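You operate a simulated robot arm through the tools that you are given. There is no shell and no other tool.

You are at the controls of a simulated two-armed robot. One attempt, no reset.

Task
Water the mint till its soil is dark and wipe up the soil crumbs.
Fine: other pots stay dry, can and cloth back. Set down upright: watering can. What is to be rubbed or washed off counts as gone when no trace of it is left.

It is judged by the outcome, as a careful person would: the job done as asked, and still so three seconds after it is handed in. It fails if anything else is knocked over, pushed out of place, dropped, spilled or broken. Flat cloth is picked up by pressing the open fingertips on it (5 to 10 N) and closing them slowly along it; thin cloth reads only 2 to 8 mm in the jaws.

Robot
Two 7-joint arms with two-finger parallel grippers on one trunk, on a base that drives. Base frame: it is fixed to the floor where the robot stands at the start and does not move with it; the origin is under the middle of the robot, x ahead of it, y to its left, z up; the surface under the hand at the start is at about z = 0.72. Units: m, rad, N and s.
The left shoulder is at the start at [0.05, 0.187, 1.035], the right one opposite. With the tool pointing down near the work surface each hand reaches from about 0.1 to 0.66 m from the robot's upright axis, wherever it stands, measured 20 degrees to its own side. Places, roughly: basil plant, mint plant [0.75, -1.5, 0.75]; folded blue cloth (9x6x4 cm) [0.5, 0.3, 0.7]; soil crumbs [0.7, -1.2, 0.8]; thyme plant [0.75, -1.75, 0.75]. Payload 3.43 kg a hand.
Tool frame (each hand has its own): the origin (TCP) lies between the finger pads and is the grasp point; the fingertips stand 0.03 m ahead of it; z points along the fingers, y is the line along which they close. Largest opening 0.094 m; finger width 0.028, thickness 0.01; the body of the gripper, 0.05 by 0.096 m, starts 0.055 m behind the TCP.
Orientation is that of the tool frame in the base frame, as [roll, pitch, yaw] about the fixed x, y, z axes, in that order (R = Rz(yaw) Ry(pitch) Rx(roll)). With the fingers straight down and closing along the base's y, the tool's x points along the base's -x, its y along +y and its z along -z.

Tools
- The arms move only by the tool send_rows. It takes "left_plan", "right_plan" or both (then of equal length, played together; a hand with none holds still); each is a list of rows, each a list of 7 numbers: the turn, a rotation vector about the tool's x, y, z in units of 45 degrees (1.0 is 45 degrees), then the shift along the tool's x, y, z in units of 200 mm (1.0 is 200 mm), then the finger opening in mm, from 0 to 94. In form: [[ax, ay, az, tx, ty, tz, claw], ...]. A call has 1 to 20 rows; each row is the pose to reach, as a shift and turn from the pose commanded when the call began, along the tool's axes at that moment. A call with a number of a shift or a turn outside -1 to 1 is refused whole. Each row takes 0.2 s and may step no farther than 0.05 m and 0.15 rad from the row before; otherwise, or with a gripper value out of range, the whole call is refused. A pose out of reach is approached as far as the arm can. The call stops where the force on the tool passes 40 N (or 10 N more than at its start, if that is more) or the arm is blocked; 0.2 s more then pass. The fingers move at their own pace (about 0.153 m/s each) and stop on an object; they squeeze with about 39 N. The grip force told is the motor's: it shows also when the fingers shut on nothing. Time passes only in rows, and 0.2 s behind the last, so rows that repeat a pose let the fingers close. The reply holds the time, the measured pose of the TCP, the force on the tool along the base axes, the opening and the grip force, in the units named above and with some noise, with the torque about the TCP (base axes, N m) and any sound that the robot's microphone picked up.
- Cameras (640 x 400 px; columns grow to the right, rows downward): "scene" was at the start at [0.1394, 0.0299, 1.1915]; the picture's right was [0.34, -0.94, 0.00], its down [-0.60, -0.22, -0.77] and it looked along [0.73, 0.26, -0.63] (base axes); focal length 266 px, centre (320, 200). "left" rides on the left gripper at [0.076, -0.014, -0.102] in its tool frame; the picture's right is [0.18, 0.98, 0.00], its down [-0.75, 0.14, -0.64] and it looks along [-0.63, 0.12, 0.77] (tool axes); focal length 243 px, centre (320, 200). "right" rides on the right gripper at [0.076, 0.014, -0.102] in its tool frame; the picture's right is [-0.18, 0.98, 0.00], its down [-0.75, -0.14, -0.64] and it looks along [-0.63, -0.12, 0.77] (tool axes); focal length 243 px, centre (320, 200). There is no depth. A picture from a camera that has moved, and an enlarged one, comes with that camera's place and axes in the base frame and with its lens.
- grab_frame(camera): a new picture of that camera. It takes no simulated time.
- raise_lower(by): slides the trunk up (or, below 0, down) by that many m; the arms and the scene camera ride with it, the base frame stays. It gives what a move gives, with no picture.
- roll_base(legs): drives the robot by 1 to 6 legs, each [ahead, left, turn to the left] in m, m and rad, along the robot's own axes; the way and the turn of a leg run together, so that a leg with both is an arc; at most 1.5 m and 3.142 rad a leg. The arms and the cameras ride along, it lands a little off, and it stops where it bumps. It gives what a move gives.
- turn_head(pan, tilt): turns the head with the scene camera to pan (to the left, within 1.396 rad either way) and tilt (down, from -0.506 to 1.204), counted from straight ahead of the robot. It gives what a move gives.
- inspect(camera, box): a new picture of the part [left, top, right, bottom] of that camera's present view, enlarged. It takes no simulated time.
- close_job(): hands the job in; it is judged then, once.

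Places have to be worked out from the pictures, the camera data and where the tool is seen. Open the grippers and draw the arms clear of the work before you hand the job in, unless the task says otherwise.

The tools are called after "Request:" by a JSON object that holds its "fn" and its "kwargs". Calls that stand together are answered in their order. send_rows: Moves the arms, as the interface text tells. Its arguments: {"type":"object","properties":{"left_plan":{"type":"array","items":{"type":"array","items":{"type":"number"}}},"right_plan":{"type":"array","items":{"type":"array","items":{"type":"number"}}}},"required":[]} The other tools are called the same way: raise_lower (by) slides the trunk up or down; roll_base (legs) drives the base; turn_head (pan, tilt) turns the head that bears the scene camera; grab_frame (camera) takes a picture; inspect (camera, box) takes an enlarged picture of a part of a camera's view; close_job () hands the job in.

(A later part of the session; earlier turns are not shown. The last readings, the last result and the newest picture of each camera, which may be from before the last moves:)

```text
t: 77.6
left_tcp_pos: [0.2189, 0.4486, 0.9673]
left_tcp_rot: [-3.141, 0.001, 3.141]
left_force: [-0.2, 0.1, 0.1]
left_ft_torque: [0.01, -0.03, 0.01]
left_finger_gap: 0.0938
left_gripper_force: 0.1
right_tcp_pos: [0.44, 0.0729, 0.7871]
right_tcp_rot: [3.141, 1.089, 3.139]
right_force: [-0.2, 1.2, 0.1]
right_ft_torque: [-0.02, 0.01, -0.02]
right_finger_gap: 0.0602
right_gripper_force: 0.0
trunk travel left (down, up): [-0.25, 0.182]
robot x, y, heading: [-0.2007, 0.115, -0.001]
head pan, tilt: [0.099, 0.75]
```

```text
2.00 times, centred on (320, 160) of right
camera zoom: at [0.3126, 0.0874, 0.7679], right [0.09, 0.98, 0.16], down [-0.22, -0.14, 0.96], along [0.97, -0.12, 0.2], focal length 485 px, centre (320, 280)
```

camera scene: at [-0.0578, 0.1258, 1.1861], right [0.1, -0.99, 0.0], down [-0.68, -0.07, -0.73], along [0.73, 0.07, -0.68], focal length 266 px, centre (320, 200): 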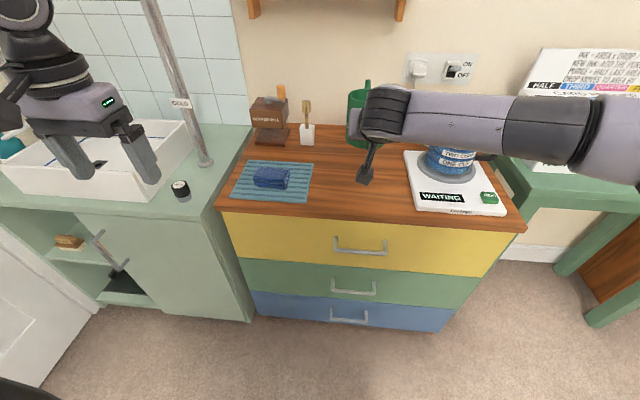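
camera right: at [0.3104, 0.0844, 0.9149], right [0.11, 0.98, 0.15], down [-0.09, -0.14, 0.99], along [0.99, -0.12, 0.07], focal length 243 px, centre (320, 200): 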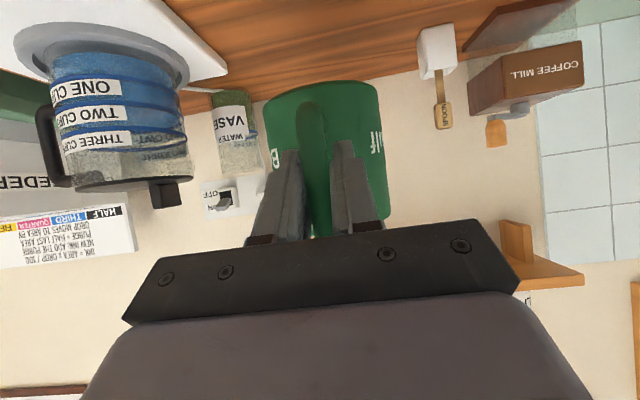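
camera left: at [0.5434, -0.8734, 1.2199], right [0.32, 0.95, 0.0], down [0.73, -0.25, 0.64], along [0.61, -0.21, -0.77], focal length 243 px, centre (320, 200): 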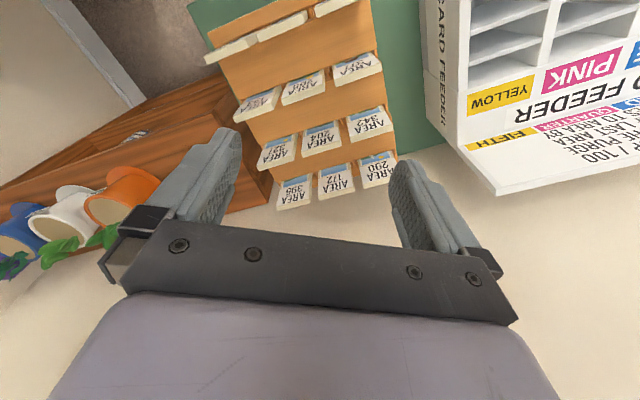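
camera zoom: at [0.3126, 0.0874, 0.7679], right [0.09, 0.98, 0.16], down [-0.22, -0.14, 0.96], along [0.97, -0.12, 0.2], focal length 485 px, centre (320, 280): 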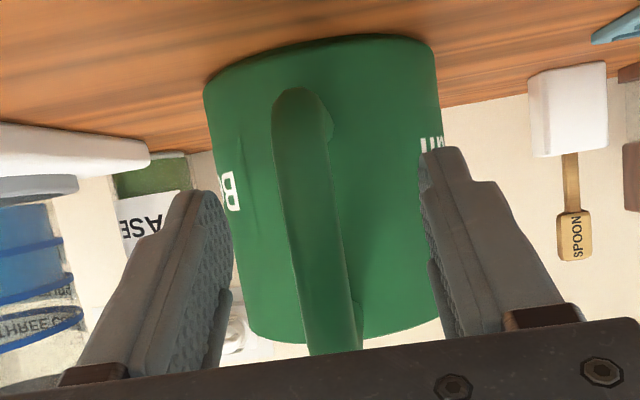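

The can stands upright and free. I withdraw the right hand straight back along the fingers.

Request:
{"fn": "send_rows", "kwargs": {"right_plan": [[0, 0, 0, 0, 0, -0.12, 60], [0, 0, 0, 0, 0, -0.24, 70], [0, 0, 0, 0, 0, -0.36, 80], [0, 0, 0, 0, 0, -0.5, 94], [0, 0, 0, -0.1, 0, -0.6, 94], [0, 0, 0, -0.2, 0, -0.7, 94], [0, 0, 0, -0.3, 0, -0.8, 94]]}}

Request:
{"fn": "grab_frame", "kwargs": {"camera": "scene"}}

Request:
{"fn": "inspect", "kwargs": {"camera": "scene", "box": [210, 80, 450, 230]}}

```text
t: 79.2
left_tcp_pos: [0.2188, 0.4487, 0.9678]
left_tcp_rot: [3.141, 0.001, -3.14]
left_force: [0.4, 0.2, -0.2]
left_ft_torque: [-0.03, -0.01, 0.03]
left_finger_gap: 0.0938
left_gripper_force: 0.1
right_tcp_pos: [0.3243, 0.0735, 0.9135]
right_tcp_rot: [-3.139, 1.089, -3.141]
right_force: [0.0, -0.4, -0.1]
right_ft_torque: [-0.01, 0.01, -0.03]
right_finger_gap: 0.0942
right_gripper_force: 0.0
trunk travel left (down, up): [-0.25, 0.182]
robot x, y, heading: [-0.1986, 0.1198, 0.005]
head pan, tilt: [0.099, 0.75]
```

```text
taken
camera scene: at [-0.0584, 0.1258, 1.1862], right [0.1, -0.99, 0.0], down [-0.68, -0.07, -0.73], along [0.73, 0.07, -0.68], focal length 266 px, centre (320, 200)
```

scene: 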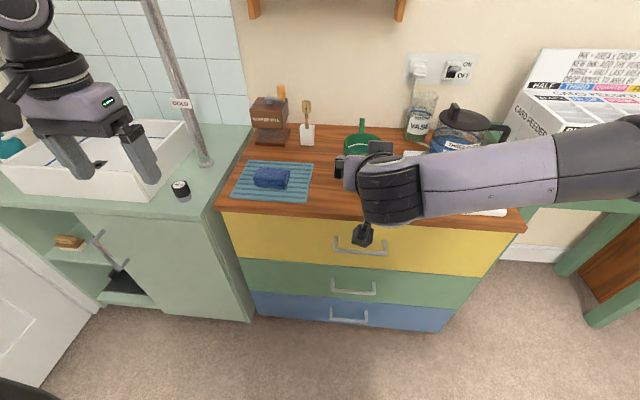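

```text
2.67 times, centred on (330, 155) of scene
camera zoom: at [-0.0584, 0.1258, 1.1862], right [0.1, -0.99, 0.0], down [-0.68, -0.07, -0.73], along [0.73, 0.07, -0.68], focal length 708 px, centre (293, 320)
```

zoom: 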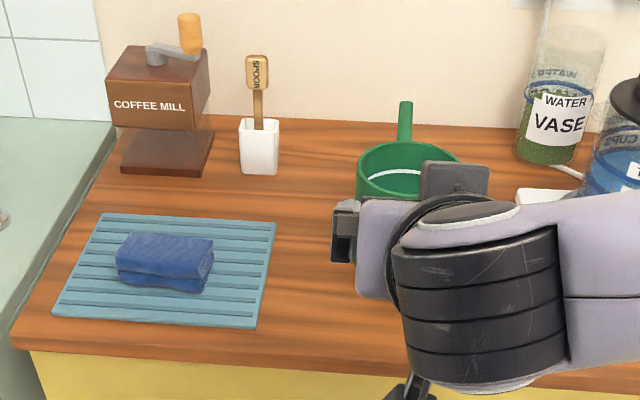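

The can is back in place, upright. Next is the cloth at about (0.495, 0.312) on its mat, which I'll take with the left hand. First I bring the right hand back to vertical and out of the way.

Request:
{"fn": "send_rows", "kwargs": {"right_plan": [[0, 0.167, 0, -0.025, -0.025, -0.06, 94], [0, 0.333, 0, -0.05, -0.05, -0.12, 94], [0, 0.5, 0, -0.075, -0.075, -0.18, 94], [0, 0.667, 0, -0.1, -0.1, -0.24, 94], [0, 0.833, 0, -0.125, -0.125, -0.3, 94], [0, 1.0, 0, -0.15, -0.15, -0.36, 94]]}}

Request:
{"fn": "send_rows", "kwargs": {"right_plan": [[0, 0.13, 0, 0, -0.05, 0, 94], [0, 0.26, 0, 0, -0.1, 0, 94], [0, 0.387, 0, 0, -0.15, 0, 94], [0, 0.387, 0, 0, -0.15, 0, 94]]}}

Request:
{"fn": "turn_head", "kwargs": {"pan": 0.25, "tilt": 0.75}}

Request:
{"fn": "grab_frame", "kwargs": {"camera": "scene"}}

Request:
{"fn": "grab_frame", "kwargs": {"camera": "left"}}

```text
t: 80.6
left_tcp_pos: [0.2188, 0.4482, 0.9678]
left_tcp_rot: [-3.141, 0.002, 3.141]
left_force: [0.3, -0.4, -0.5]
left_ft_torque: [-0.01, -0.02, -0.01]
left_finger_gap: 0.0939
left_gripper_force: 0.1
right_tcp_pos: [0.2745, 0.0433, 0.975]
right_tcp_rot: [-3.141, 0.301, 3.141]
right_force: [-0.8, -0.2, -0.2]
right_ft_torque: [0.0, 0.0, 0.01]
right_finger_gap: 0.094
right_gripper_force: 0.0
trunk travel left (down, up): [-0.25, 0.182]
robot x, y, heading: [-0.1994, 0.1211, 0.002]
head pan, tilt: [0.099, 0.75]
```

```text
t: 81.6
left_tcp_pos: [0.2197, 0.4496, 0.9677]
left_tcp_rot: [3.141, 0.002, -3.141]
left_force: [0.8, -0.5, -0.1]
left_ft_torque: [0.0, -0.02, 0.0]
left_finger_gap: 0.094
left_gripper_force: 0.0
right_tcp_pos: [0.2746, 0.0137, 0.9751]
right_tcp_rot: [3.141, 0.001, 3.141]
right_force: [-0.1, 0.4, 0.7]
right_ft_torque: [-0.02, -0.02, 0.02]
right_finger_gap: 0.0938
right_gripper_force: 0.1
trunk travel left (down, up): [-0.25, 0.182]
robot x, y, heading: [-0.199, 0.116, -0.001]
head pan, tilt: [0.099, 0.75]
```

```text
t: 82.3
left_tcp_pos: [0.2185, 0.4484, 0.9672]
left_tcp_rot: [3.14, 0.002, -3.14]
left_force: [0.2, 0.3, 0.0]
left_ft_torque: [0.0, 0.01, -0.02]
left_finger_gap: 0.0942
left_gripper_force: 0.1
right_tcp_pos: [0.2758, 0.0133, 0.9757]
right_tcp_rot: [3.141, 0.001, 3.141]
right_force: [-0.4, 0.4, 0.6]
right_ft_torque: [-0.01, 0.04, 0.02]
right_finger_gap: 0.0941
right_gripper_force: 0.1
trunk travel left (down, up): [-0.25, 0.182]
robot x, y, heading: [-0.202, 0.1163, 0.003]
head pan, tilt: [0.25, 0.75]
```

```text
taken
camera scene: at [-0.0604, 0.138, 1.1862], right [0.25, -0.97, 0.0], down [-0.66, -0.17, -0.73], along [0.71, 0.18, -0.68], focal length 266 px, centre (320, 200)
```

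scene: 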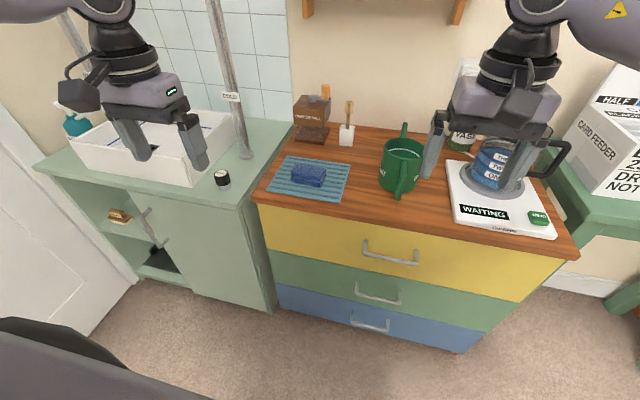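

```text
taken
camera left: at [0.1425, 0.4342, 1.0701], right [-0.18, 0.98, 0.0], down [0.75, 0.14, 0.64], along [0.63, 0.12, -0.77], focal length 243 px, centre (320, 200)
```

left: 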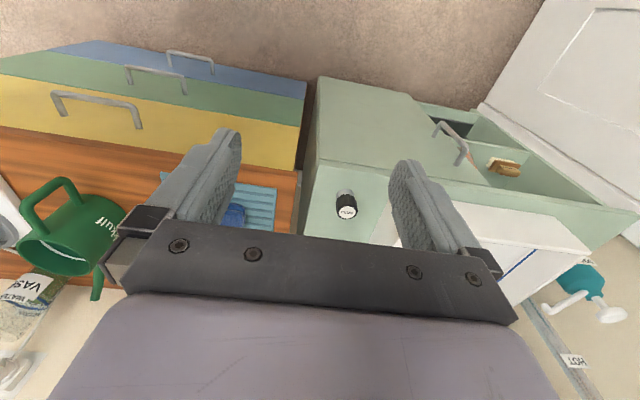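

Everything is in place. I drive forward 0.15 m so the left hand can reach the cloth comfortably.

Request:
{"fn": "roll_base", "kwargs": {"legs": [[0.15, 0.0, 0.0]]}}

Request:
{"fn": "grab_frame", "kwargs": {"camera": "scene"}}

Request:
{"fn": "inspect", "kwargs": {"camera": "scene", "box": [200, 150, 400, 300]}}

Request:
{"fn": "grab_frame", "kwargs": {"camera": "left"}}

```text
t: 83.7
left_tcp_pos: [0.3689, 0.451, 0.9673]
left_tcp_rot: [3.141, 0.0, -3.138]
left_force: [-1.3, -0.2, 0.0]
left_ft_torque: [0.03, -0.02, 0.03]
left_finger_gap: 0.0939
left_gripper_force: 0.0
right_tcp_pos: [0.4279, 0.0156, 0.9747]
right_tcp_rot: [3.141, -0.001, -3.138]
right_force: [0.9, 0.2, 0.8]
right_ft_torque: [-0.03, 0.01, 0.01]
right_finger_gap: 0.0939
right_gripper_force: 0.0
trunk travel left (down, up): [-0.25, 0.182]
robot x, y, heading: [-0.0498, 0.1189, -0.0]
head pan, tilt: [0.25, 0.75]
```

```text
taken
camera scene: at [0.091, 0.1389, 1.1861], right [0.25, -0.97, 0.0], down [-0.66, -0.17, -0.73], along [0.71, 0.18, -0.68], focal length 266 px, centre (320, 200)
```

scene: 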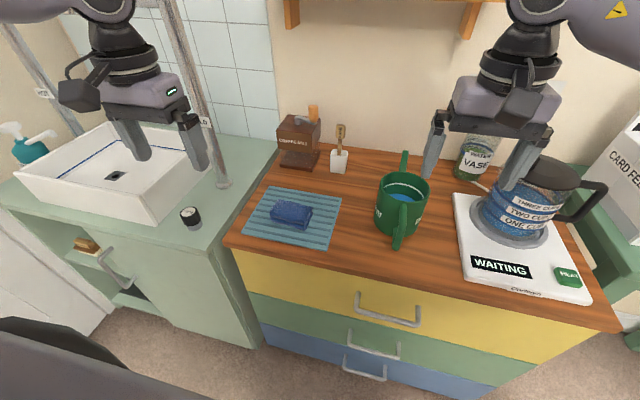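

```text
2.67 times, centred on (300, 225) of scene
camera zoom: at [0.091, 0.1389, 1.1861], right [0.25, -0.97, 0.0], down [-0.66, -0.17, -0.73], along [0.71, 0.18, -0.68], focal length 708 px, centre (373, 133)
```

zoom: 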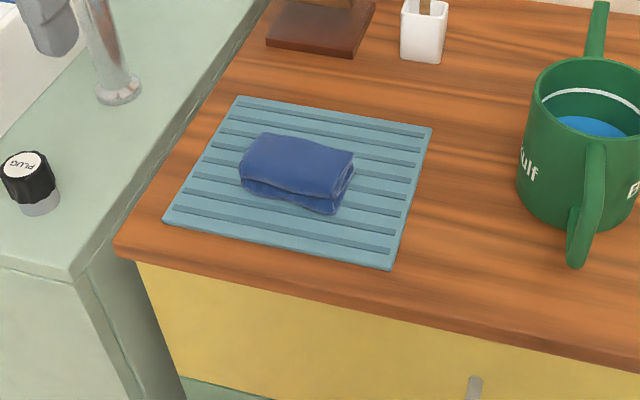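

```text
taken
camera left: at [0.2928, 0.4357, 1.07], right [-0.19, 0.98, 0.0], down [0.75, 0.14, 0.64], along [0.63, 0.12, -0.77], focal length 243 px, centre (320, 200)
```

left: 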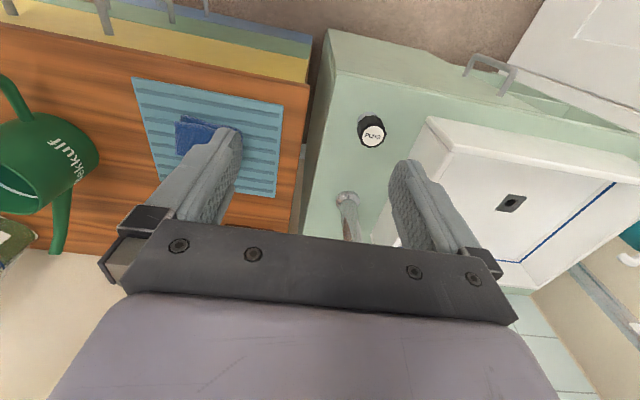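

The folded cloth spans roughly x 0.468–0.520 and y 0.266–0.354, with its top at z≈0.748. I move the left hand above it while turning the gripper so the fingers close along x, across the 5.5 cm side.

Request:
{"fn": "send_rows", "kwargs": {"left_plan": [[0, 0, 0.167, -0.1, -0.12, 0.03, 94], [0, 0, 0.333, -0.2, -0.24, 0.08, 94], [0, 0, 0.5, -0.32, -0.36, 0.14, 94], [0, 0, 0.667, -0.43, -0.48, 0.2, 94], [0, 0, 0.833, -0.53, -0.6, 0.27, 94], [0, 0, 1.0, -0.625, -0.7, 0.335, 94], [0, 0, 1.0, -0.625, -0.7, 0.335, 94]]}}

Request:
{"fn": "send_rows", "kwargs": {"left_plan": [[0, 0, 0.167, 0, 0, 0, 94], [0, 0, 0.333, 0, 0, 0, 94], [0, 0, 0.5, 0, 0, 0, 94], [0, 0, 0.667, 0, 0, 0, 94], [0, 0, 0.833, 0, 0, 0, 94], [0, 0, 1.0, 0, 0, 0, 94], [0, 0, 1.0, 0, 0, 0, 94]]}}

Request:
{"fn": "grab_frame", "kwargs": {"camera": "scene"}}

Request:
{"fn": "grab_frame", "kwargs": {"camera": "left"}}

```text
t: 85.3
left_tcp_pos: [0.4633, 0.3383, 0.9055]
left_tcp_rot: [3.141, 0.003, 2.356]
left_force: [-0.2, 0.1, -0.8]
left_ft_torque: [0.03, -0.03, 0.0]
left_finger_gap: 0.0938
left_gripper_force: 0.1
left hand out of reach, approached as far as the arm can: row 5, 6, 7
right_tcp_pos: [0.4275, 0.0149, 0.9757]
right_tcp_rot: [-3.141, 0.002, -3.137]
right_force: [0.3, -0.3, 0.1]
right_ft_torque: [-0.03, 0.0, -0.01]
right_finger_gap: 0.0938
right_gripper_force: 0.1
trunk travel left (down, up): [-0.25, 0.182]
robot x, y, heading: [-0.048, 0.1138, 0.007]
head pan, tilt: [0.25, 0.75]
```

```text
t: 86.9
left_tcp_pos: [0.4629, 0.3369, 0.9047]
left_tcp_rot: [3.141, 0.002, 1.573]
left_force: [0.6, -0.1, -0.5]
left_ft_torque: [-0.04, 0.01, 0.0]
left_finger_gap: 0.0939
left_gripper_force: 0.0
right_tcp_pos: [0.4271, 0.0155, 0.9749]
right_tcp_rot: [-3.141, 0.002, -3.139]
right_force: [0.1, -0.4, -1.0]
right_ft_torque: [-0.01, 0.0, -0.02]
right_finger_gap: 0.094
right_gripper_force: 0.1
trunk travel left (down, up): [-0.25, 0.182]
robot x, y, heading: [-0.0473, 0.1191, 0.001]
head pan, tilt: [0.25, 0.75]
```

```text
taken
camera scene: at [0.0906, 0.1389, 1.1862], right [0.25, -0.97, 0.0], down [-0.66, -0.17, -0.73], along [0.71, 0.18, -0.68], focal length 266 px, centre (320, 200)
```

scene: 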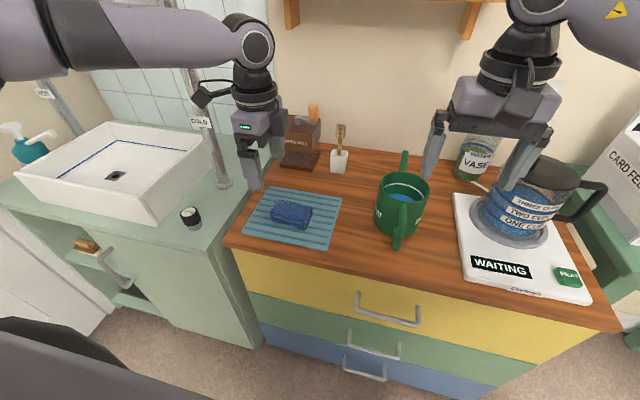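

```text
taken
camera left: at [0.4469, 0.4129, 1.0074], right [0.98, 0.19, 0.0], down [0.14, -0.75, 0.64], along [0.12, -0.63, -0.77], focal length 243 px, centre (320, 200)
```

left: 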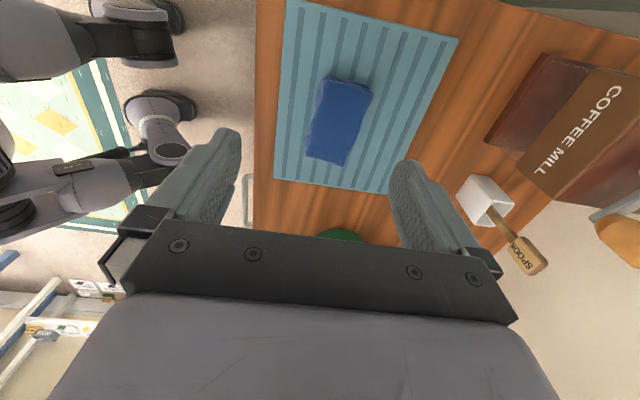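

The arm ran short of reach at this height, and the wrist camera confirms the cloth centre at about (0.490, 0.311). I drive forward 5 cm, to the x where the robot first stood.

Request:
{"fn": "roll_base", "kwargs": {"legs": [[0.05, 0.0, 0.0]]}}

Request:
{"fn": "grab_frame", "kwargs": {"camera": "left"}}

```text
t: 87.8
left_tcp_pos: [0.5134, 0.3362, 0.9045]
left_tcp_rot: [-3.14, 0.0, 1.574]
left_force: [-0.4, 0.5, -0.7]
left_ft_torque: [-0.02, 0.01, -0.01]
left_finger_gap: 0.0943
left_gripper_force: 0.1
right_tcp_pos: [0.4783, 0.0155, 0.9748]
right_tcp_rot: [3.141, -0.002, -3.14]
right_force: [0.5, -0.4, -0.1]
right_ft_torque: [0.01, 0.02, -0.03]
right_finger_gap: 0.0938
right_gripper_force: 0.0
trunk travel left (down, up): [-0.25, 0.182]
robot x, y, heading: [0.0027, 0.1157, 0.003]
head pan, tilt: [0.25, 0.75]
```

```text
taken
camera left: at [0.498, 0.4124, 1.0072], right [0.98, 0.19, 0.0], down [0.14, -0.75, 0.64], along [0.12, -0.63, -0.77], focal length 243 px, centre (320, 200)
```

left: 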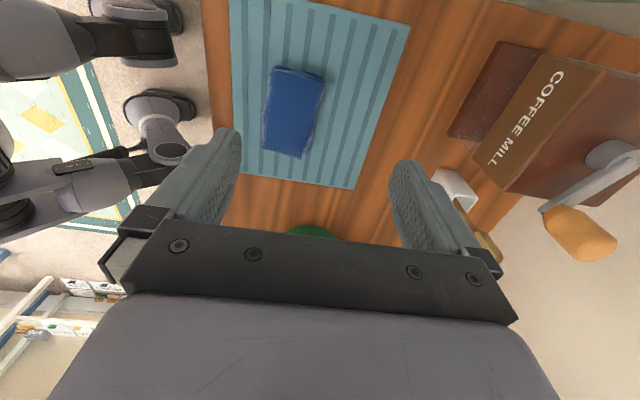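

I send one zero-shift row to see what the commanded pose is after the drive.

Request:
{"fn": "send_rows", "kwargs": {"left_plan": [[0, 0, 0, 0, 0, 0, 94], [0, 0, 0, 0, 0, 0, 94]]}}

```text
t: 88.4
left_tcp_pos: [0.5128, 0.3374, 0.9061]
left_tcp_rot: [3.139, 0.0, 1.576]
left_force: [-0.1, -0.2, 0.5]
left_ft_torque: [0.0, -0.02, -0.03]
left_finger_gap: 0.0943
left_gripper_force: 0.0
right_tcp_pos: [0.4773, 0.0142, 0.975]
right_tcp_rot: [-3.141, 0.002, -3.139]
right_force: [0.9, 0.2, -0.2]
right_ft_torque: [-0.03, -0.02, 0.04]
right_finger_gap: 0.0938
right_gripper_force: 0.1
trunk travel left (down, up): [-0.25, 0.182]
robot x, y, heading: [0.0007, 0.1151, 0.004]
head pan, tilt: [0.25, 0.75]
```

The commanded pose equals the measured one. I move over the cloth centre and descend to z=0.80, tips still 2 cm above the cloth.

Request:
{"fn": "send_rows", "kwargs": {"left_plan": [[0, 0, 0, -0.045, -0.04, 0.13, 80], [0, 0, 0, -0.09, -0.08, 0.26, 76], [0, 0, 0, -0.13, -0.115, 0.4, 76], [0, 0, 0, -0.13, -0.115, 0.525, 76], [0, 0, 0, -0.13, -0.115, 0.525, 76]]}}

Request:
{"fn": "grab_frame", "kwargs": {"camera": "left"}}

Request:
{"fn": "inspect", "kwargs": {"camera": "scene", "box": [200, 120, 400, 280]}}

```text
t: 89.6
left_tcp_pos: [0.4718, 0.3293, 0.814]
left_tcp_rot: [3.14, 0.002, 1.575]
left_force: [0.4, 0.2, 0.8]
left_ft_torque: [-0.02, 0.01, -0.02]
left_finger_gap: 0.0762
left_gripper_force: 0.1
left hand out of reach, approached as far as the arm can: row 2, 3, 4, 5
right_tcp_pos: [0.4776, 0.0148, 0.9744]
right_tcp_rot: [3.141, 0.002, -3.138]
right_force: [-0.8, 0.0, -0.8]
right_ft_torque: [0.02, -0.03, 0.0]
right_finger_gap: 0.0942
right_gripper_force: 0.1
trunk travel left (down, up): [-0.25, 0.182]
robot x, y, heading: [0.0043, 0.1188, -0.001]
head pan, tilt: [0.25, 0.75]
```

```text
taken
camera left: at [0.456, 0.4053, 0.9154], right [0.98, 0.19, 0.0], down [0.14, -0.75, 0.64], along [0.12, -0.63, -0.77], focal length 243 px, centre (320, 200)
```

left: 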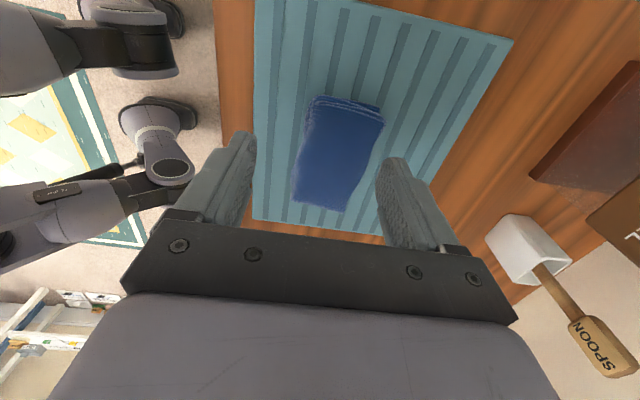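

```text
2.50 times, centred on (300, 200) of scene
camera zoom: at [0.1411, 0.1388, 1.1862], right [0.25, -0.97, 0.0], down [-0.66, -0.17, -0.73], along [0.71, 0.18, -0.68], focal length 664 px, centre (370, 200)
```

zoom: 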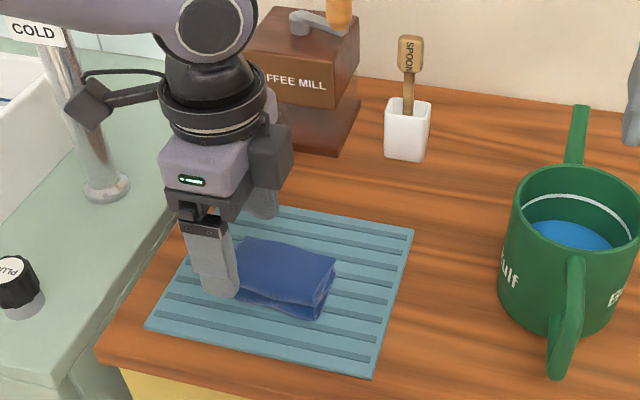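

The arm hits a limit with the gripper turned this way (+90°), since it can't reach a point that is close in. I raise the hand and turn the gripper the other way, through neutral to -90°.

Request:
{"fn": "send_rows", "kwargs": {"left_plan": [[0, 0, 0, 0.05, 0, -0.2, 94], [0, 0, 0, 0.1, 0, -0.4, 94], [0, 0, -0.167, 0.15, 0, -0.5, 94], [0, 0, -0.333, 0.2, 0, -0.5, 94], [0, 0, -0.5, 0.25, 0, -0.5, 94], [0, 0, -0.667, 0.3, 0, -0.5, 94], [0, 0, -0.833, 0.35, 0, -0.5, 94], [0, 0, -1.0, 0.35, 0, -0.5, 94]]}}

Request:
{"fn": "send_rows", "kwargs": {"left_plan": [[0, 0, -0.167, 0, 0, 0, 94], [0, 0, -0.333, 0, 0, 0, 94], [0, 0, -0.5, 0, 0, 0, 94], [0, 0, -0.667, 0, 0, 0, 94], [0, 0, -0.833, 0, 0, 0, 94], [0, 0, -1.0, 0, 0, 0, 94]]}}

Request:
{"fn": "send_rows", "kwargs": {"left_plan": [[0, 0, -0.167, 0, 0, 0, 94], [0, 0, -0.333, 0, 0, 0, 94], [0, 0, -0.5, 0, 0, 0, 94], [0, 0, -0.667, 0, 0, 0, 94], [0, 0, -0.833, 0, 0, 0, 94], [0, 0, -1.0, 0, 0, 0, 94]]}}

Request:
{"fn": "send_rows", "kwargs": {"left_plan": [[0, 0, -0.167, 0, 0, 0, 94], [0, 0, -0.333, 0, 0, 0, 94], [0, 0, -0.5, 0, 0, 0, 94], [0, 0, -0.667, 0, 0, 0, 94], [0, 0, -0.833, 0, 0, 0, 94], [0, 0, -1.0, 0, 0, 0, 94]]}}

Request:
{"fn": "grab_frame", "kwargs": {"camera": "scene"}}

```text
t: 91.4
left_tcp_pos: [0.4731, 0.3994, 0.9115]
left_tcp_rot: [-3.142, 0.002, 2.363]
left_force: [-0.1, -0.4, 1.0]
left_ft_torque: [-0.02, -0.01, 0.04]
left_finger_gap: 0.0939
left_gripper_force: 0.1
right_tcp_pos: [0.4767, 0.0149, 0.9747]
right_tcp_rot: [3.141, 0.001, -3.139]
right_force: [-0.2, -0.5, -0.3]
right_ft_torque: [-0.01, -0.03, -0.03]
right_finger_gap: 0.0938
right_gripper_force: 0.0
trunk travel left (down, up): [-0.25, 0.182]
robot x, y, heading: [-0.0013, 0.1142, 0.006]
head pan, tilt: [0.25, 0.75]
```

```text
t: 92.8
left_tcp_pos: [0.4718, 0.3986, 0.9119]
left_tcp_rot: [3.141, 0.002, -3.136]
left_force: [-0.1, -0.2, -0.4]
left_ft_torque: [0.0, -0.01, -0.01]
left_finger_gap: 0.0943
left_gripper_force: 0.0
right_tcp_pos: [0.477, 0.0149, 0.9755]
right_tcp_rot: [3.141, 0.002, -3.139]
right_force: [-0.2, 0.7, -0.1]
right_ft_torque: [0.01, 0.03, 0.01]
right_finger_gap: 0.0941
right_gripper_force: 0.0
trunk travel left (down, up): [-0.25, 0.182]
robot x, y, heading: [0.0021, 0.1214, 0.001]
head pan, tilt: [0.25, 0.75]
```

```text
t: 94.2
left_tcp_pos: [0.4711, 0.3986, 0.9125]
left_tcp_rot: [-3.141, 0.001, -2.352]
left_force: [0.4, -0.7, -0.1]
left_ft_torque: [0.02, -0.03, 0.0]
left_finger_gap: 0.0941
left_gripper_force: 0.0
right_tcp_pos: [0.4772, 0.0148, 0.9751]
right_tcp_rot: [3.14, 0.0, -3.141]
right_force: [0.0, 0.4, -0.2]
right_ft_torque: [0.0, -0.02, 0.03]
right_finger_gap: 0.0939
right_gripper_force: 0.0
trunk travel left (down, up): [-0.25, 0.182]
robot x, y, heading: [0.0036, 0.1182, 0.001]
head pan, tilt: [0.25, 0.75]
```

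```text
t: 95.6
left_tcp_pos: [0.472, 0.3976, 0.9125]
left_tcp_rot: [3.142, -0.001, -1.563]
left_force: [-1.1, 0.3, 0.2]
left_ft_torque: [-0.02, -0.03, 0.01]
left_finger_gap: 0.0939
left_gripper_force: 0.1
right_tcp_pos: [0.4776, 0.014, 0.9755]
right_tcp_rot: [-3.141, 0.004, 3.141]
right_force: [0.1, 0.0, 0.5]
right_ft_torque: [0.0, 0.01, 0.03]
right_finger_gap: 0.094
right_gripper_force: 0.0
trunk travel left (down, up): [-0.25, 0.182]
robot x, y, heading: [0.0045, 0.1194, 0.005]
head pan, tilt: [0.25, 0.75]
```

```text
taken
camera scene: at [0.1411, 0.1388, 1.1862], right [0.25, -0.97, 0.0], down [-0.66, -0.17, -0.73], along [0.71, 0.18, -0.68], focal length 266 px, centre (320, 200)
```

scene: 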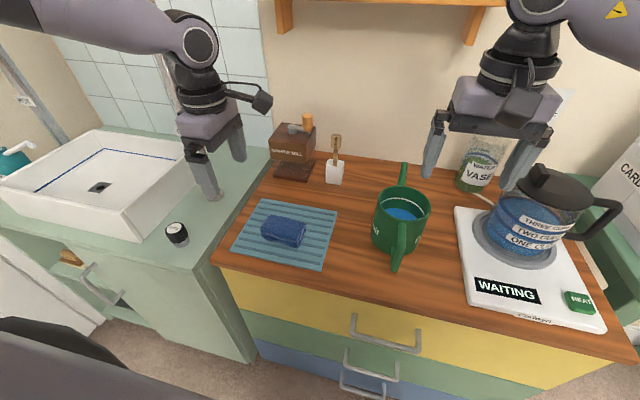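

The gripper is at -90° with no reach warning. I move over the cloth centre and descend to z≈0.80.

Request:
{"fn": "send_rows", "kwargs": {"left_plan": [[0, 0, 0, 0.11, -0.02, 0.1, 80], [0, 0, 0, 0.22, -0.045, 0.2, 76], [0, 0, 0, 0.33, -0.07, 0.32, 76], [0, 0, 0, 0.435, -0.09, 0.44, 76], [0, 0, 0, 0.435, -0.09, 0.5625, 76], [0, 0, 0, 0.435, -0.09, 0.5625, 76]]}}

Request:
{"fn": "grab_frame", "kwargs": {"camera": "left"}}

Request:
{"fn": "inspect", "kwargs": {"camera": "scene", "box": [200, 120, 400, 280]}}

```text
t: 97.0
left_tcp_pos: [0.4735, 0.3304, 0.8126]
left_tcp_rot: [-3.142, -0.003, -1.566]
left_force: [0.5, 0.2, 0.6]
left_ft_torque: [-0.02, 0.01, 0.01]
left_finger_gap: 0.076
left_gripper_force: 0.0
left hand out of reach, approached as far as the arm can: row 4, 5, 6
right_tcp_pos: [0.4775, 0.0145, 0.9747]
right_tcp_rot: [3.141, 0.001, -3.139]
right_force: [0.2, -0.9, -0.4]
right_ft_torque: [0.01, 0.03, 0.0]
right_finger_gap: 0.0939
right_gripper_force: 0.1
trunk travel left (down, up): [-0.25, 0.182]
robot x, y, heading: [0.004, 0.1134, 0.004]
head pan, tilt: [0.25, 0.75]
```

```text
taken
camera left: at [0.4859, 0.254, 0.9152], right [-0.98, -0.19, 0.0], down [-0.14, 0.75, 0.64], along [-0.12, 0.63, -0.77], focal length 243 px, centre (320, 200)
```

left: 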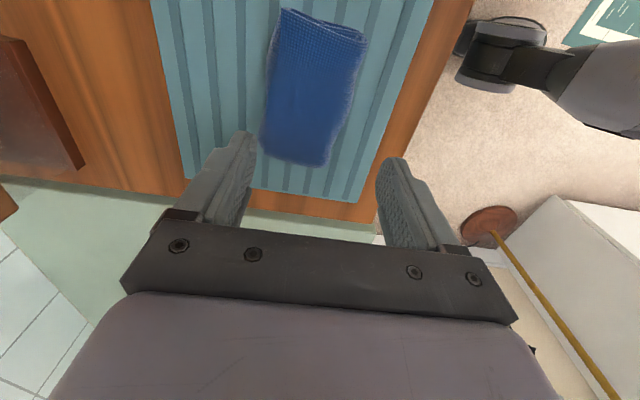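

```text
2.50 times, centred on (300, 200) of scene
camera zoom: at [0.1411, 0.1389, 1.1862], right [0.25, -0.97, 0.0], down [-0.66, -0.17, -0.73], along [0.71, 0.18, -0.68], focal length 664 px, centre (370, 200)
```

zoom: 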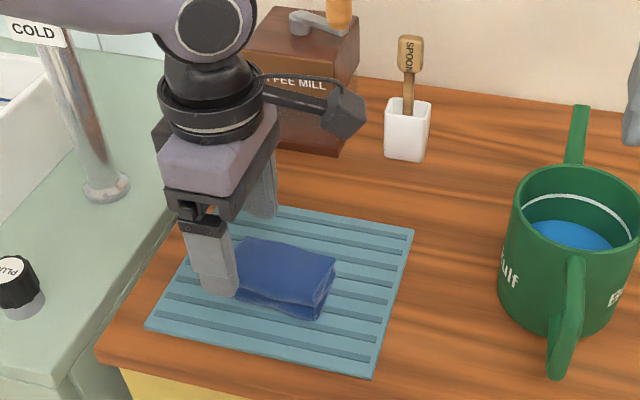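

Same limit at the same place, so it is position, not yaw. Measured from the shoulder, the limit is about 0.475 m, so a lower shoulder should extend the horizontal reach. I raise both hands, then lower the trunk.

Request:
{"fn": "send_rows", "kwargs": {"left_plan": [[0, 0, 0, -0.05, 0, -0.2, 90], [0, 0, 0, -0.1, 0, -0.4, 90], [0, 0, 0, -0.15, 0, -0.6, 90], [0, 0, 0, -0.15, 0, -0.8, 90], [0, 0, 0, -0.15, 0, -0.95, 90]], "right_plan": [[0, 0, 0, 0.1, 0, -0.1, 94], [0, 0, 0, 0.2, 0, -0.2, 94], [0, 0, 0, 0.3, 0, -0.3, 94], [0, 0, 0, 0.4, 0, -0.4, 94], [0, 0, 0, 0.4, 0, -0.5, 94]]}}

Request:
{"fn": "raise_lower", "kwargs": {"by": -0.18}}

Request:
{"fn": "grab_frame", "kwargs": {"camera": "scene"}}

```text
t: 98.2
left_tcp_pos: [0.4739, 0.3612, 1.0046]
left_tcp_rot: [-3.141, -0.002, -1.568]
left_force: [0.5, -0.4, -0.1]
left_ft_torque: [0.03, 0.02, 0.01]
left_finger_gap: 0.0899
left_gripper_force: 0.0
right_tcp_pos: [0.3966, 0.016, 1.0752]
right_tcp_rot: [-3.14, 0.0, -3.139]
right_force: [-0.2, -0.1, 0.0]
right_ft_torque: [0.02, -0.01, -0.02]
right_finger_gap: 0.0939
right_gripper_force: 0.1
trunk travel left (down, up): [-0.25, 0.182]
robot x, y, heading: [0.0007, 0.118, 0.003]
head pan, tilt: [0.25, 0.75]
```

```text
t: 100.2
left_tcp_pos: [0.4732, 0.3612, 0.8225]
left_tcp_rot: [-3.138, 0.0, -1.569]
left_force: [0.1, 0.3, 0.2]
left_ft_torque: [0.01, 0.0, 0.01]
left_finger_gap: 0.09
left_gripper_force: 0.1
right_tcp_pos: [0.3966, 0.0168, 0.8948]
right_tcp_rot: [3.141, 0.002, -3.139]
right_force: [0.9, 0.2, 0.3]
right_ft_torque: [0.0, 0.02, -0.01]
right_finger_gap: 0.0938
right_gripper_force: 0.1
trunk travel left (down, up): [-0.07, 0.362]
robot x, y, heading: [0.0001, 0.112, 0.006]
head pan, tilt: [0.25, 0.75]
```

```text
taken
camera scene: at [0.1411, 0.1388, 1.0062], right [0.25, -0.97, 0.0], down [-0.66, -0.17, -0.73], along [0.71, 0.18, -0.68], focal length 266 px, centre (320, 200)
```

scene: 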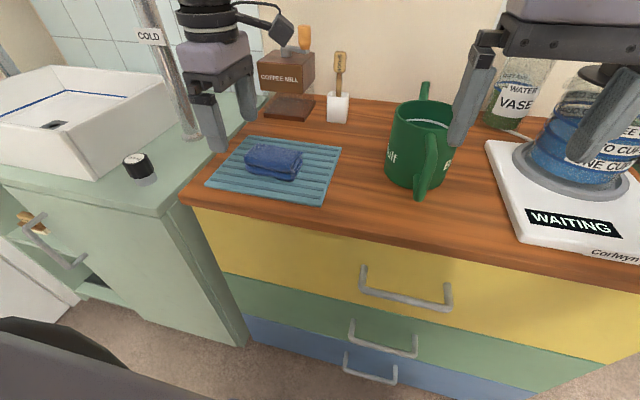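

Trunk lowered, and the left hand is at (0.473, 0.361, 0.8225). I move it over the cloth centre.

Request:
{"fn": "send_rows", "kwargs": {"left_plan": [[0, 0, 0, 0.08, -0.03, 0.03, 76], [0, 0, 0, 0.17, -0.06, 0.07, 76], [0, 0, 0, 0.25, -0.085, 0.11, 76], [0, 0, 0, 0.25, -0.085, 0.11, 76]]}}

Request:
{"fn": "grab_frame", "kwargs": {"camera": "left"}}

Request:
{"fn": "inspect", "kwargs": {"camera": "scene", "box": [170, 60, 370, 220]}}

```text
t: 101.2
left_tcp_pos: [0.4909, 0.3118, 0.8016]
left_tcp_rot: [3.142, -0.002, -1.567]
left_force: [-0.6, -0.1, -0.2]
left_ft_torque: [0.05, 0.01, 0.01]
left_finger_gap: 0.0759
left_gripper_force: 0.1
right_tcp_pos: [0.3973, 0.0157, 0.8964]
right_tcp_rot: [-3.141, -0.002, -3.14]
right_force: [0.4, 0.4, -0.6]
right_ft_torque: [0.01, 0.01, -0.03]
right_finger_gap: 0.0939
right_gripper_force: 0.0
trunk travel left (down, up): [-0.07, 0.362]
robot x, y, heading: [0.0056, 0.1153, 0.003]
head pan, tilt: [0.25, 0.75]
```

```text
taken
camera left: at [0.5048, 0.2348, 0.9034], right [-0.98, -0.19, 0.0], down [-0.15, 0.75, 0.64], along [-0.12, 0.63, -0.77], focal length 243 px, centre (320, 200)
```

left: 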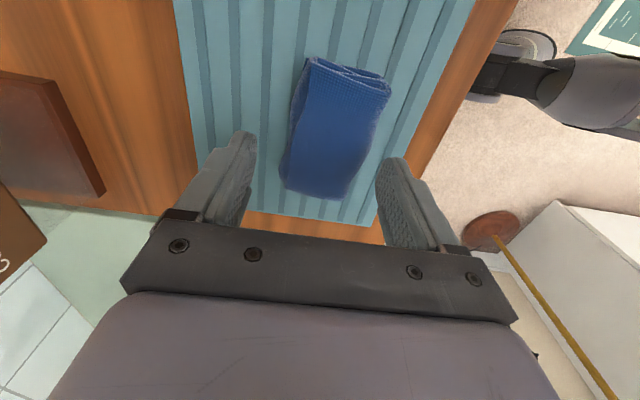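

```text
2.50 times, centred on (270, 140) of scene
camera zoom: at [0.1412, 0.1389, 1.0062], right [0.25, -0.97, 0.0], down [-0.66, -0.17, -0.73], along [0.71, 0.18, -0.68], focal length 664 px, centre (445, 350)
```

zoom: 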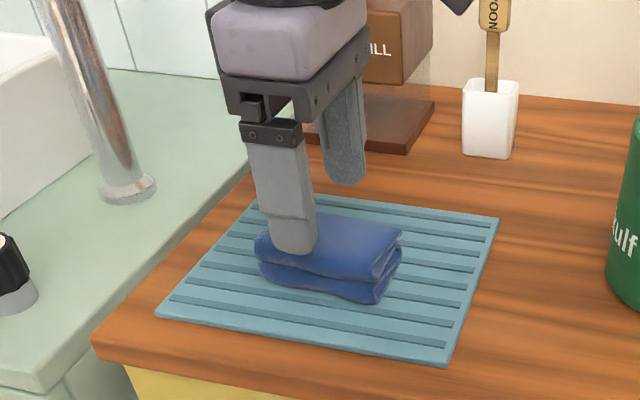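

Reach is fine now, and the wrist view gives the cloth as x 0.455–0.510, y 0.265–0.354. I centre on x≈0.484 and descend so the fingertips sit just above the mat, either side of the cloth.

Request:
{"fn": "send_rows", "kwargs": {"left_plan": [[0, 0, 0, 0, 0.02, 0, 76], [0, 0, 0, 0, 0.035, 0.05, 76], [0, 0, 0, 0, 0.035, 0.1, 76], [0, 0, 0, 0, 0.035, 0.15, 76], [0, 0, 0, 0, 0.035, 0.188, 76], [0, 0, 0, 0, 0.035, 0.188, 76]]}}

Request:
{"fn": "grab_frame", "kwargs": {"camera": "left"}}

Request:
{"fn": "inspect", "kwargs": {"camera": "scene", "box": [170, 60, 370, 220]}}

```text
t: 102.6
left_tcp_pos: [0.4839, 0.3113, 0.7632]
left_tcp_rot: [-3.139, 0.001, -1.567]
left_force: [0.1, 0.4, -0.7]
left_ft_torque: [0.01, 0.0, -0.01]
left_finger_gap: 0.076
left_gripper_force: 0.0
right_tcp_pos: [0.3974, 0.0163, 0.8965]
right_tcp_rot: [-3.14, 0.001, -3.139]
right_force: [-0.8, 0.4, -0.3]
right_ft_torque: [-0.02, 0.03, 0.02]
right_finger_gap: 0.0938
right_gripper_force: 0.1
trunk travel left (down, up): [-0.07, 0.362]
robot x, y, heading: [0.0033, 0.1174, -0.001]
head pan, tilt: [0.25, 0.75]
```

```text
taken
camera left: at [0.4985, 0.2352, 0.8661], right [-0.98, -0.19, 0.0], down [-0.14, 0.75, 0.64], along [-0.12, 0.63, -0.77], focal length 243 px, centre (320, 200)
```

left: 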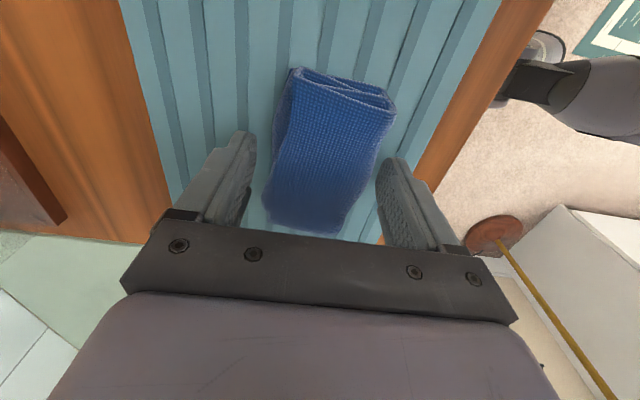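

```text
2.50 times, centred on (270, 140) of scene
camera zoom: at [0.1411, 0.1388, 1.0062], right [0.25, -0.97, 0.0], down [-0.66, -0.17, -0.73], along [0.71, 0.18, -0.68], focal length 664 px, centre (445, 350)
```

zoom: 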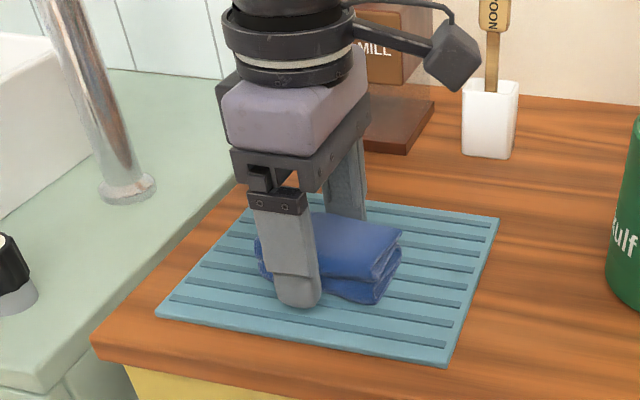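

The fingers straddle the cloth with no contact, so I close slowly.

Request:
{"fn": "send_rows", "kwargs": {"left_plan": [[0, 0, 0, 0, 0, 0, 66], [0, 0, 0, 0, 0, 0, 60], [0, 0, 0, 0, 0, 0, 54], [0, 0, 0, 0, 0, 0, 48], [0, 0, 0, 0, 0, 0, 40], [0, 0, 0, 0, 0, 0, 30], [0, 0, 0, 0, 0, 0, 20], [0, 0, 0, 0, 0, 0, 10], [0, 0, 0, 0, 0, 0, 0], [0, 0, 0, 0, 0, 0, 0]]}}

Request:
{"fn": "grab_frame", "kwargs": {"camera": "left"}}

Request:
{"fn": "inspect", "kwargs": {"camera": "scene", "box": [170, 60, 370, 220]}}

```text
t: 104.8
left_tcp_pos: [0.4847, 0.3116, 0.766]
left_tcp_rot: [-3.139, 0.0, -1.566]
left_force: [1.7, 0.1, 16.6]
left_ft_torque: [-0.13, 0.19, -0.21]
left_finger_gap: 0.0602
left_gripper_force: 39.0
right_tcp_pos: [0.3974, 0.0148, 0.8957]
right_tcp_rot: [3.141, 0.003, -3.139]
right_force: [0.0, -0.3, -0.3]
right_ft_torque: [0.01, -0.02, 0.0]
right_finger_gap: 0.0939
right_gripper_force: 0.2
trunk travel left (down, up): [-0.07, 0.362]
robot x, y, heading: [0.0024, 0.1158, 0.002]
head pan, tilt: [0.25, 0.75]
```

```text
taken
camera left: at [0.4978, 0.2348, 0.8676], right [-0.98, -0.19, 0.0], down [-0.15, 0.75, 0.64], along [-0.12, 0.63, -0.77], focal length 243 px, centre (320, 200)
```

left: 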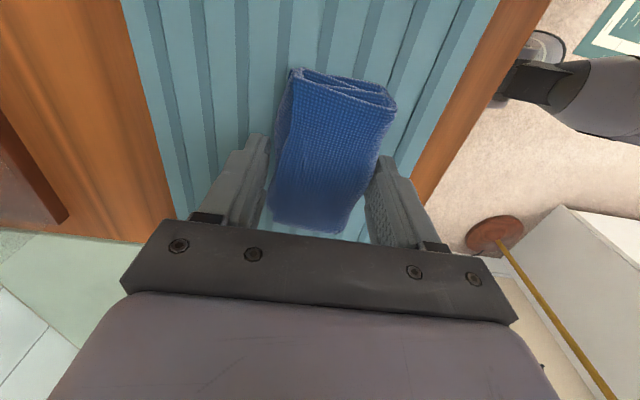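

```text
2.50 times, centred on (270, 140) of scene
camera zoom: at [0.1403, 0.1385, 1.0064], right [0.25, -0.97, 0.0], down [-0.66, -0.17, -0.73], along [0.71, 0.18, -0.68], focal length 664 px, centre (445, 350)
```

zoom: 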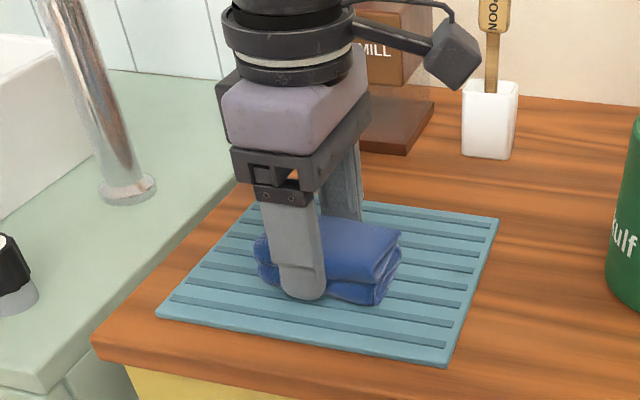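

The cloth is gripped at 60 mm. I lift it slowly and check that it comes along.

Request:
{"fn": "send_rows", "kwargs": {"left_plan": [[0, 0, 0, 0, 0, -0.02, 0], [0, 0, 0, 0, 0, -0.05, 0], [0, 0, 0, 0, 0, -0.1, 0], [0, 0, 0, 0, 0, -0.15, 0], [0, 0, 0, 0, 0, -0.2, 0], [0, 0, 0, 0, 0, -0.2, 0]]}}

Request:
{"fn": "grab_frame", "kwargs": {"camera": "left"}}

Request:
{"fn": "inspect", "kwargs": {"camera": "scene", "box": [170, 40, 370, 200]}}

```text
t: 106.2
left_tcp_pos: [0.4833, 0.3103, 0.8039]
left_tcp_rot: [-3.141, 0.001, -1.565]
left_force: [0.9, -0.5, -0.4]
left_ft_torque: [-0.03, 0.04, -0.04]
left_finger_gap: 0.0595
left_gripper_force: 39.0
right_tcp_pos: [0.3973, 0.0153, 0.8963]
right_tcp_rot: [-3.141, 0.002, -3.14]
right_force: [0.9, -0.5, 0.0]
right_ft_torque: [0.0, 0.01, -0.02]
right_finger_gap: 0.0939
right_gripper_force: 0.0
trunk travel left (down, up): [-0.07, 0.362]
robot x, y, heading: [0.0015, 0.1177, -0.002]
head pan, tilt: [0.25, 0.75]
```

```text
taken
camera left: at [0.4984, 0.234, 0.9058], right [-0.98, -0.19, 0.0], down [-0.14, 0.75, 0.64], along [-0.12, 0.63, -0.77], focal length 243 px, centre (320, 200)
```

left: 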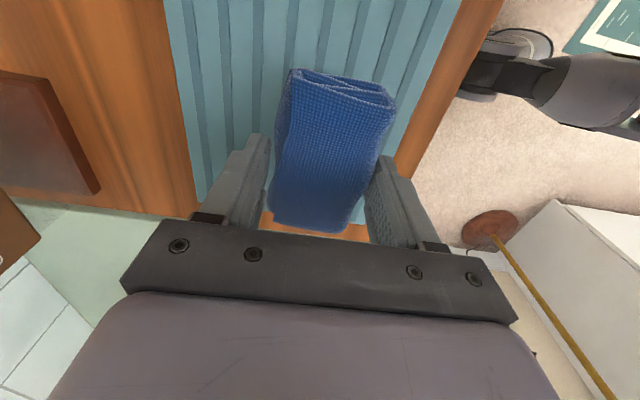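

```text
2.50 times, centred on (270, 120) of scene
camera zoom: at [0.1411, 0.1388, 1.0062], right [0.25, -0.97, 0.0], down [-0.66, -0.17, -0.73], along [0.71, 0.18, -0.68], focal length 664 px, centre (445, 400)
```

zoom: 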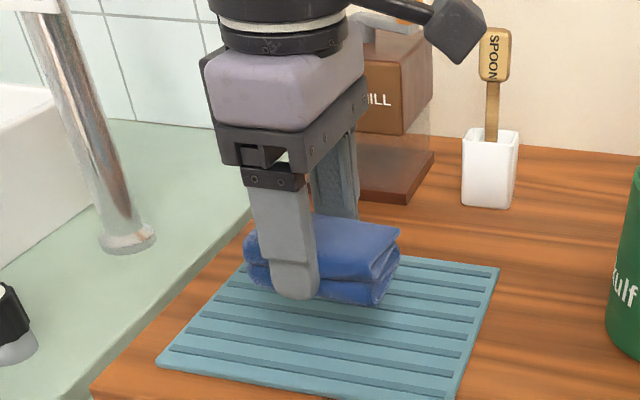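

The cloth is firmly held. I raise it, back the robot off, and only then raise the trunk for the trip to the cabinet.

Request:
{"fn": "send_rows", "kwargs": {"left_plan": [[0, 0, 0, 0, 0, -0.15, 0], [0, 0, 0, 0, 0, -0.3, 0], [0, 0, 0, 0, 0, -0.45, 0], [0, 0, 0, 0, 0, -0.6, 0]]}}

Request:
{"fn": "roll_base", "kwargs": {"legs": [[-0.45, 0.0, 0.0]]}}

Request:
{"fn": "raise_lower", "kwargs": {"by": 0.3}}

Request:
{"fn": "grab_frame", "kwargs": {"camera": "scene"}}

Request:
{"fn": "grab_frame", "kwargs": {"camera": "left"}}

```text
t: 107.2
left_tcp_pos: [0.4652, 0.3331, 0.9111]
left_tcp_rot: [-3.141, 0.0, -1.567]
left_force: [1.0, 0.3, -0.7]
left_ft_torque: [0.0, 0.0, -0.04]
left_finger_gap: 0.0593
left_gripper_force: 38.4
left hand out of reach, approached as far as the arm can: row 2, 3, 4
right_tcp_pos: [0.3971, 0.0151, 0.8949]
right_tcp_rot: [-3.141, -0.001, -3.141]
right_force: [0.5, 0.1, -0.5]
right_ft_torque: [0.0, 0.01, 0.03]
right_finger_gap: 0.0941
right_gripper_force: 0.1
trunk travel left (down, up): [-0.07, 0.362]
robot x, y, heading: [0.0005, 0.1166, -0.003]
head pan, tilt: [0.25, 0.75]
```

```text
t: 109.9
left_tcp_pos: [0.0106, 0.3298, 0.9119]
left_tcp_rot: [3.141, 0.0, -1.573]
left_force: [0.0, -0.5, 0.3]
left_ft_torque: [-0.01, 0.0, -0.01]
left_finger_gap: 0.0592
left_gripper_force: 38.7
right_tcp_pos: [-0.0596, 0.014, 0.8956]
right_tcp_rot: [-3.141, 0.001, 3.141]
right_force: [0.4, 0.2, -0.2]
right_ft_torque: [0.0, 0.02, 0.03]
right_finger_gap: 0.0938
right_gripper_force: 0.0
trunk travel left (down, up): [-0.07, 0.362]
robot x, y, heading: [-0.4539, 0.1145, -0.002]
head pan, tilt: [0.25, 0.75]
```

```text
t: 112.9
left_tcp_pos: [0.0107, 0.3311, 1.212]
left_tcp_rot: [3.141, 0.001, -1.573]
left_force: [0.1, 0.2, -0.3]
left_ft_torque: [-0.04, 0.01, 0.03]
left_finger_gap: 0.0587
left_gripper_force: 38.6
right_tcp_pos: [-0.0594, 0.0129, 1.1954]
right_tcp_rot: [-3.141, 0.001, 3.141]
right_force: [0.2, -0.3, 0.1]
right_ft_torque: [-0.01, 0.01, -0.02]
right_finger_gap: 0.0941
right_gripper_force: 0.2
trunk travel left (down, up): [-0.37, 0.062]
robot x, y, heading: [-0.4524, 0.1144, -0.004]
head pan, tilt: [0.25, 0.75]
```

```text
taken
camera scene: at [-0.3152, 0.138, 1.3061], right [0.25, -0.97, 0.0], down [-0.66, -0.17, -0.73], along [0.71, 0.18, -0.68], focal length 266 px, centre (320, 200)
```

scene: 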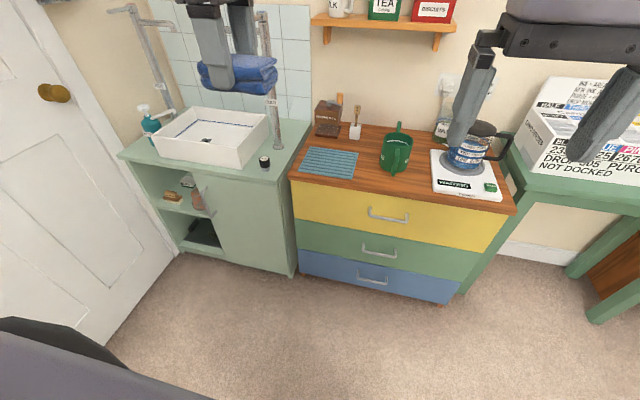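

```text
taken
camera left: at [0.0237, 0.2541, 1.3148], right [-0.98, -0.18, 0.0], down [-0.14, 0.75, 0.64], along [-0.12, 0.63, -0.77], focal length 243 px, centre (320, 200)
```

left: 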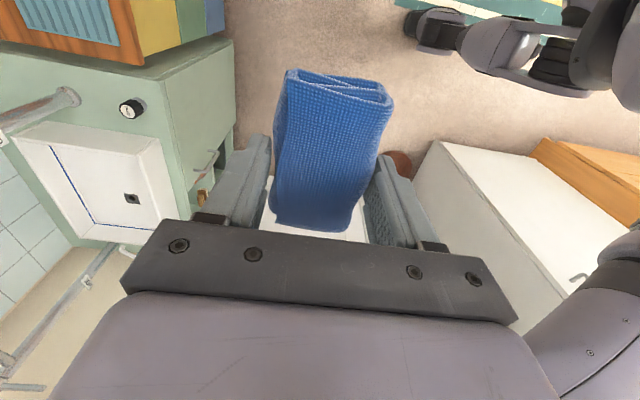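

The cloth is secure. I retrace the route: strafe right, forward, then an arc ending near (0.13, -1.0) heading about -65°, which brings the left shoulder close to the crumbs.

Request:
{"fn": "roll_base", "kwargs": {"legs": [[0.0, -0.97, 0.0], [0.34, 0.0, 0.0]]}}

Request:
{"fn": "turn_head", "kwargs": {"pan": -0.5, "tilt": 0.6}}

Request:
{"fn": "grab_frame", "kwargs": {"camera": "scene"}}

```text
t: 123.7
left_tcp_pos: [0.3551, -0.6414, 1.2122]
left_tcp_rot: [-3.141, 0.0, -1.568]
left_force: [0.9, -0.2, -1.1]
left_ft_torque: [0.01, 0.01, -0.02]
left_finger_gap: 0.0587
left_gripper_force: 39.0
right_tcp_pos: [0.2853, -0.9575, 1.1945]
right_tcp_rot: [3.141, 0.001, -3.139]
right_force: [-0.1, -1.0, -0.3]
right_ft_torque: [-0.01, 0.01, 0.01]
right_finger_gap: 0.0938
right_gripper_force: 0.2
trunk travel left (down, up): [-0.37, 0.062]
robot x, y, heading: [-0.1077, -0.856, 0.002]
head pan, tilt: [0.25, 0.75]
```

```text
t: 124.8
left_tcp_pos: [0.3541, -0.6408, 1.2128]
left_tcp_rot: [-3.14, 0.002, -1.57]
left_force: [0.6, 0.3, -0.5]
left_ft_torque: [0.0, 0.0, -0.03]
left_finger_gap: 0.0585
left_gripper_force: 39.3
right_tcp_pos: [0.2856, -0.9589, 1.195]
right_tcp_rot: [-3.142, 0.002, -3.139]
right_force: [-0.3, 0.6, 0.0]
right_ft_torque: [0.02, -0.01, -0.01]
right_finger_gap: 0.0941
right_gripper_force: 0.1
trunk travel left (down, up): [-0.37, 0.062]
robot x, y, heading: [-0.1074, -0.8575, 0.0]
head pan, tilt: [-0.499, 0.6]
```

```text
taken
camera scene: at [0.0274, -0.8976, 1.319], right [-0.48, -0.88, 0.0], down [-0.5, 0.27, -0.82], along [0.73, -0.39, -0.57], focal length 266 px, centre (320, 200)
```

scene: 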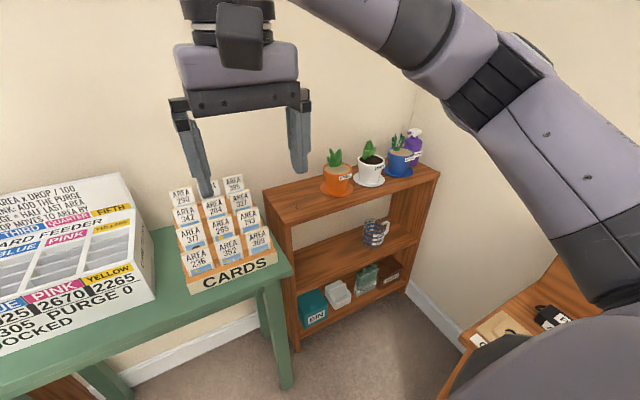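

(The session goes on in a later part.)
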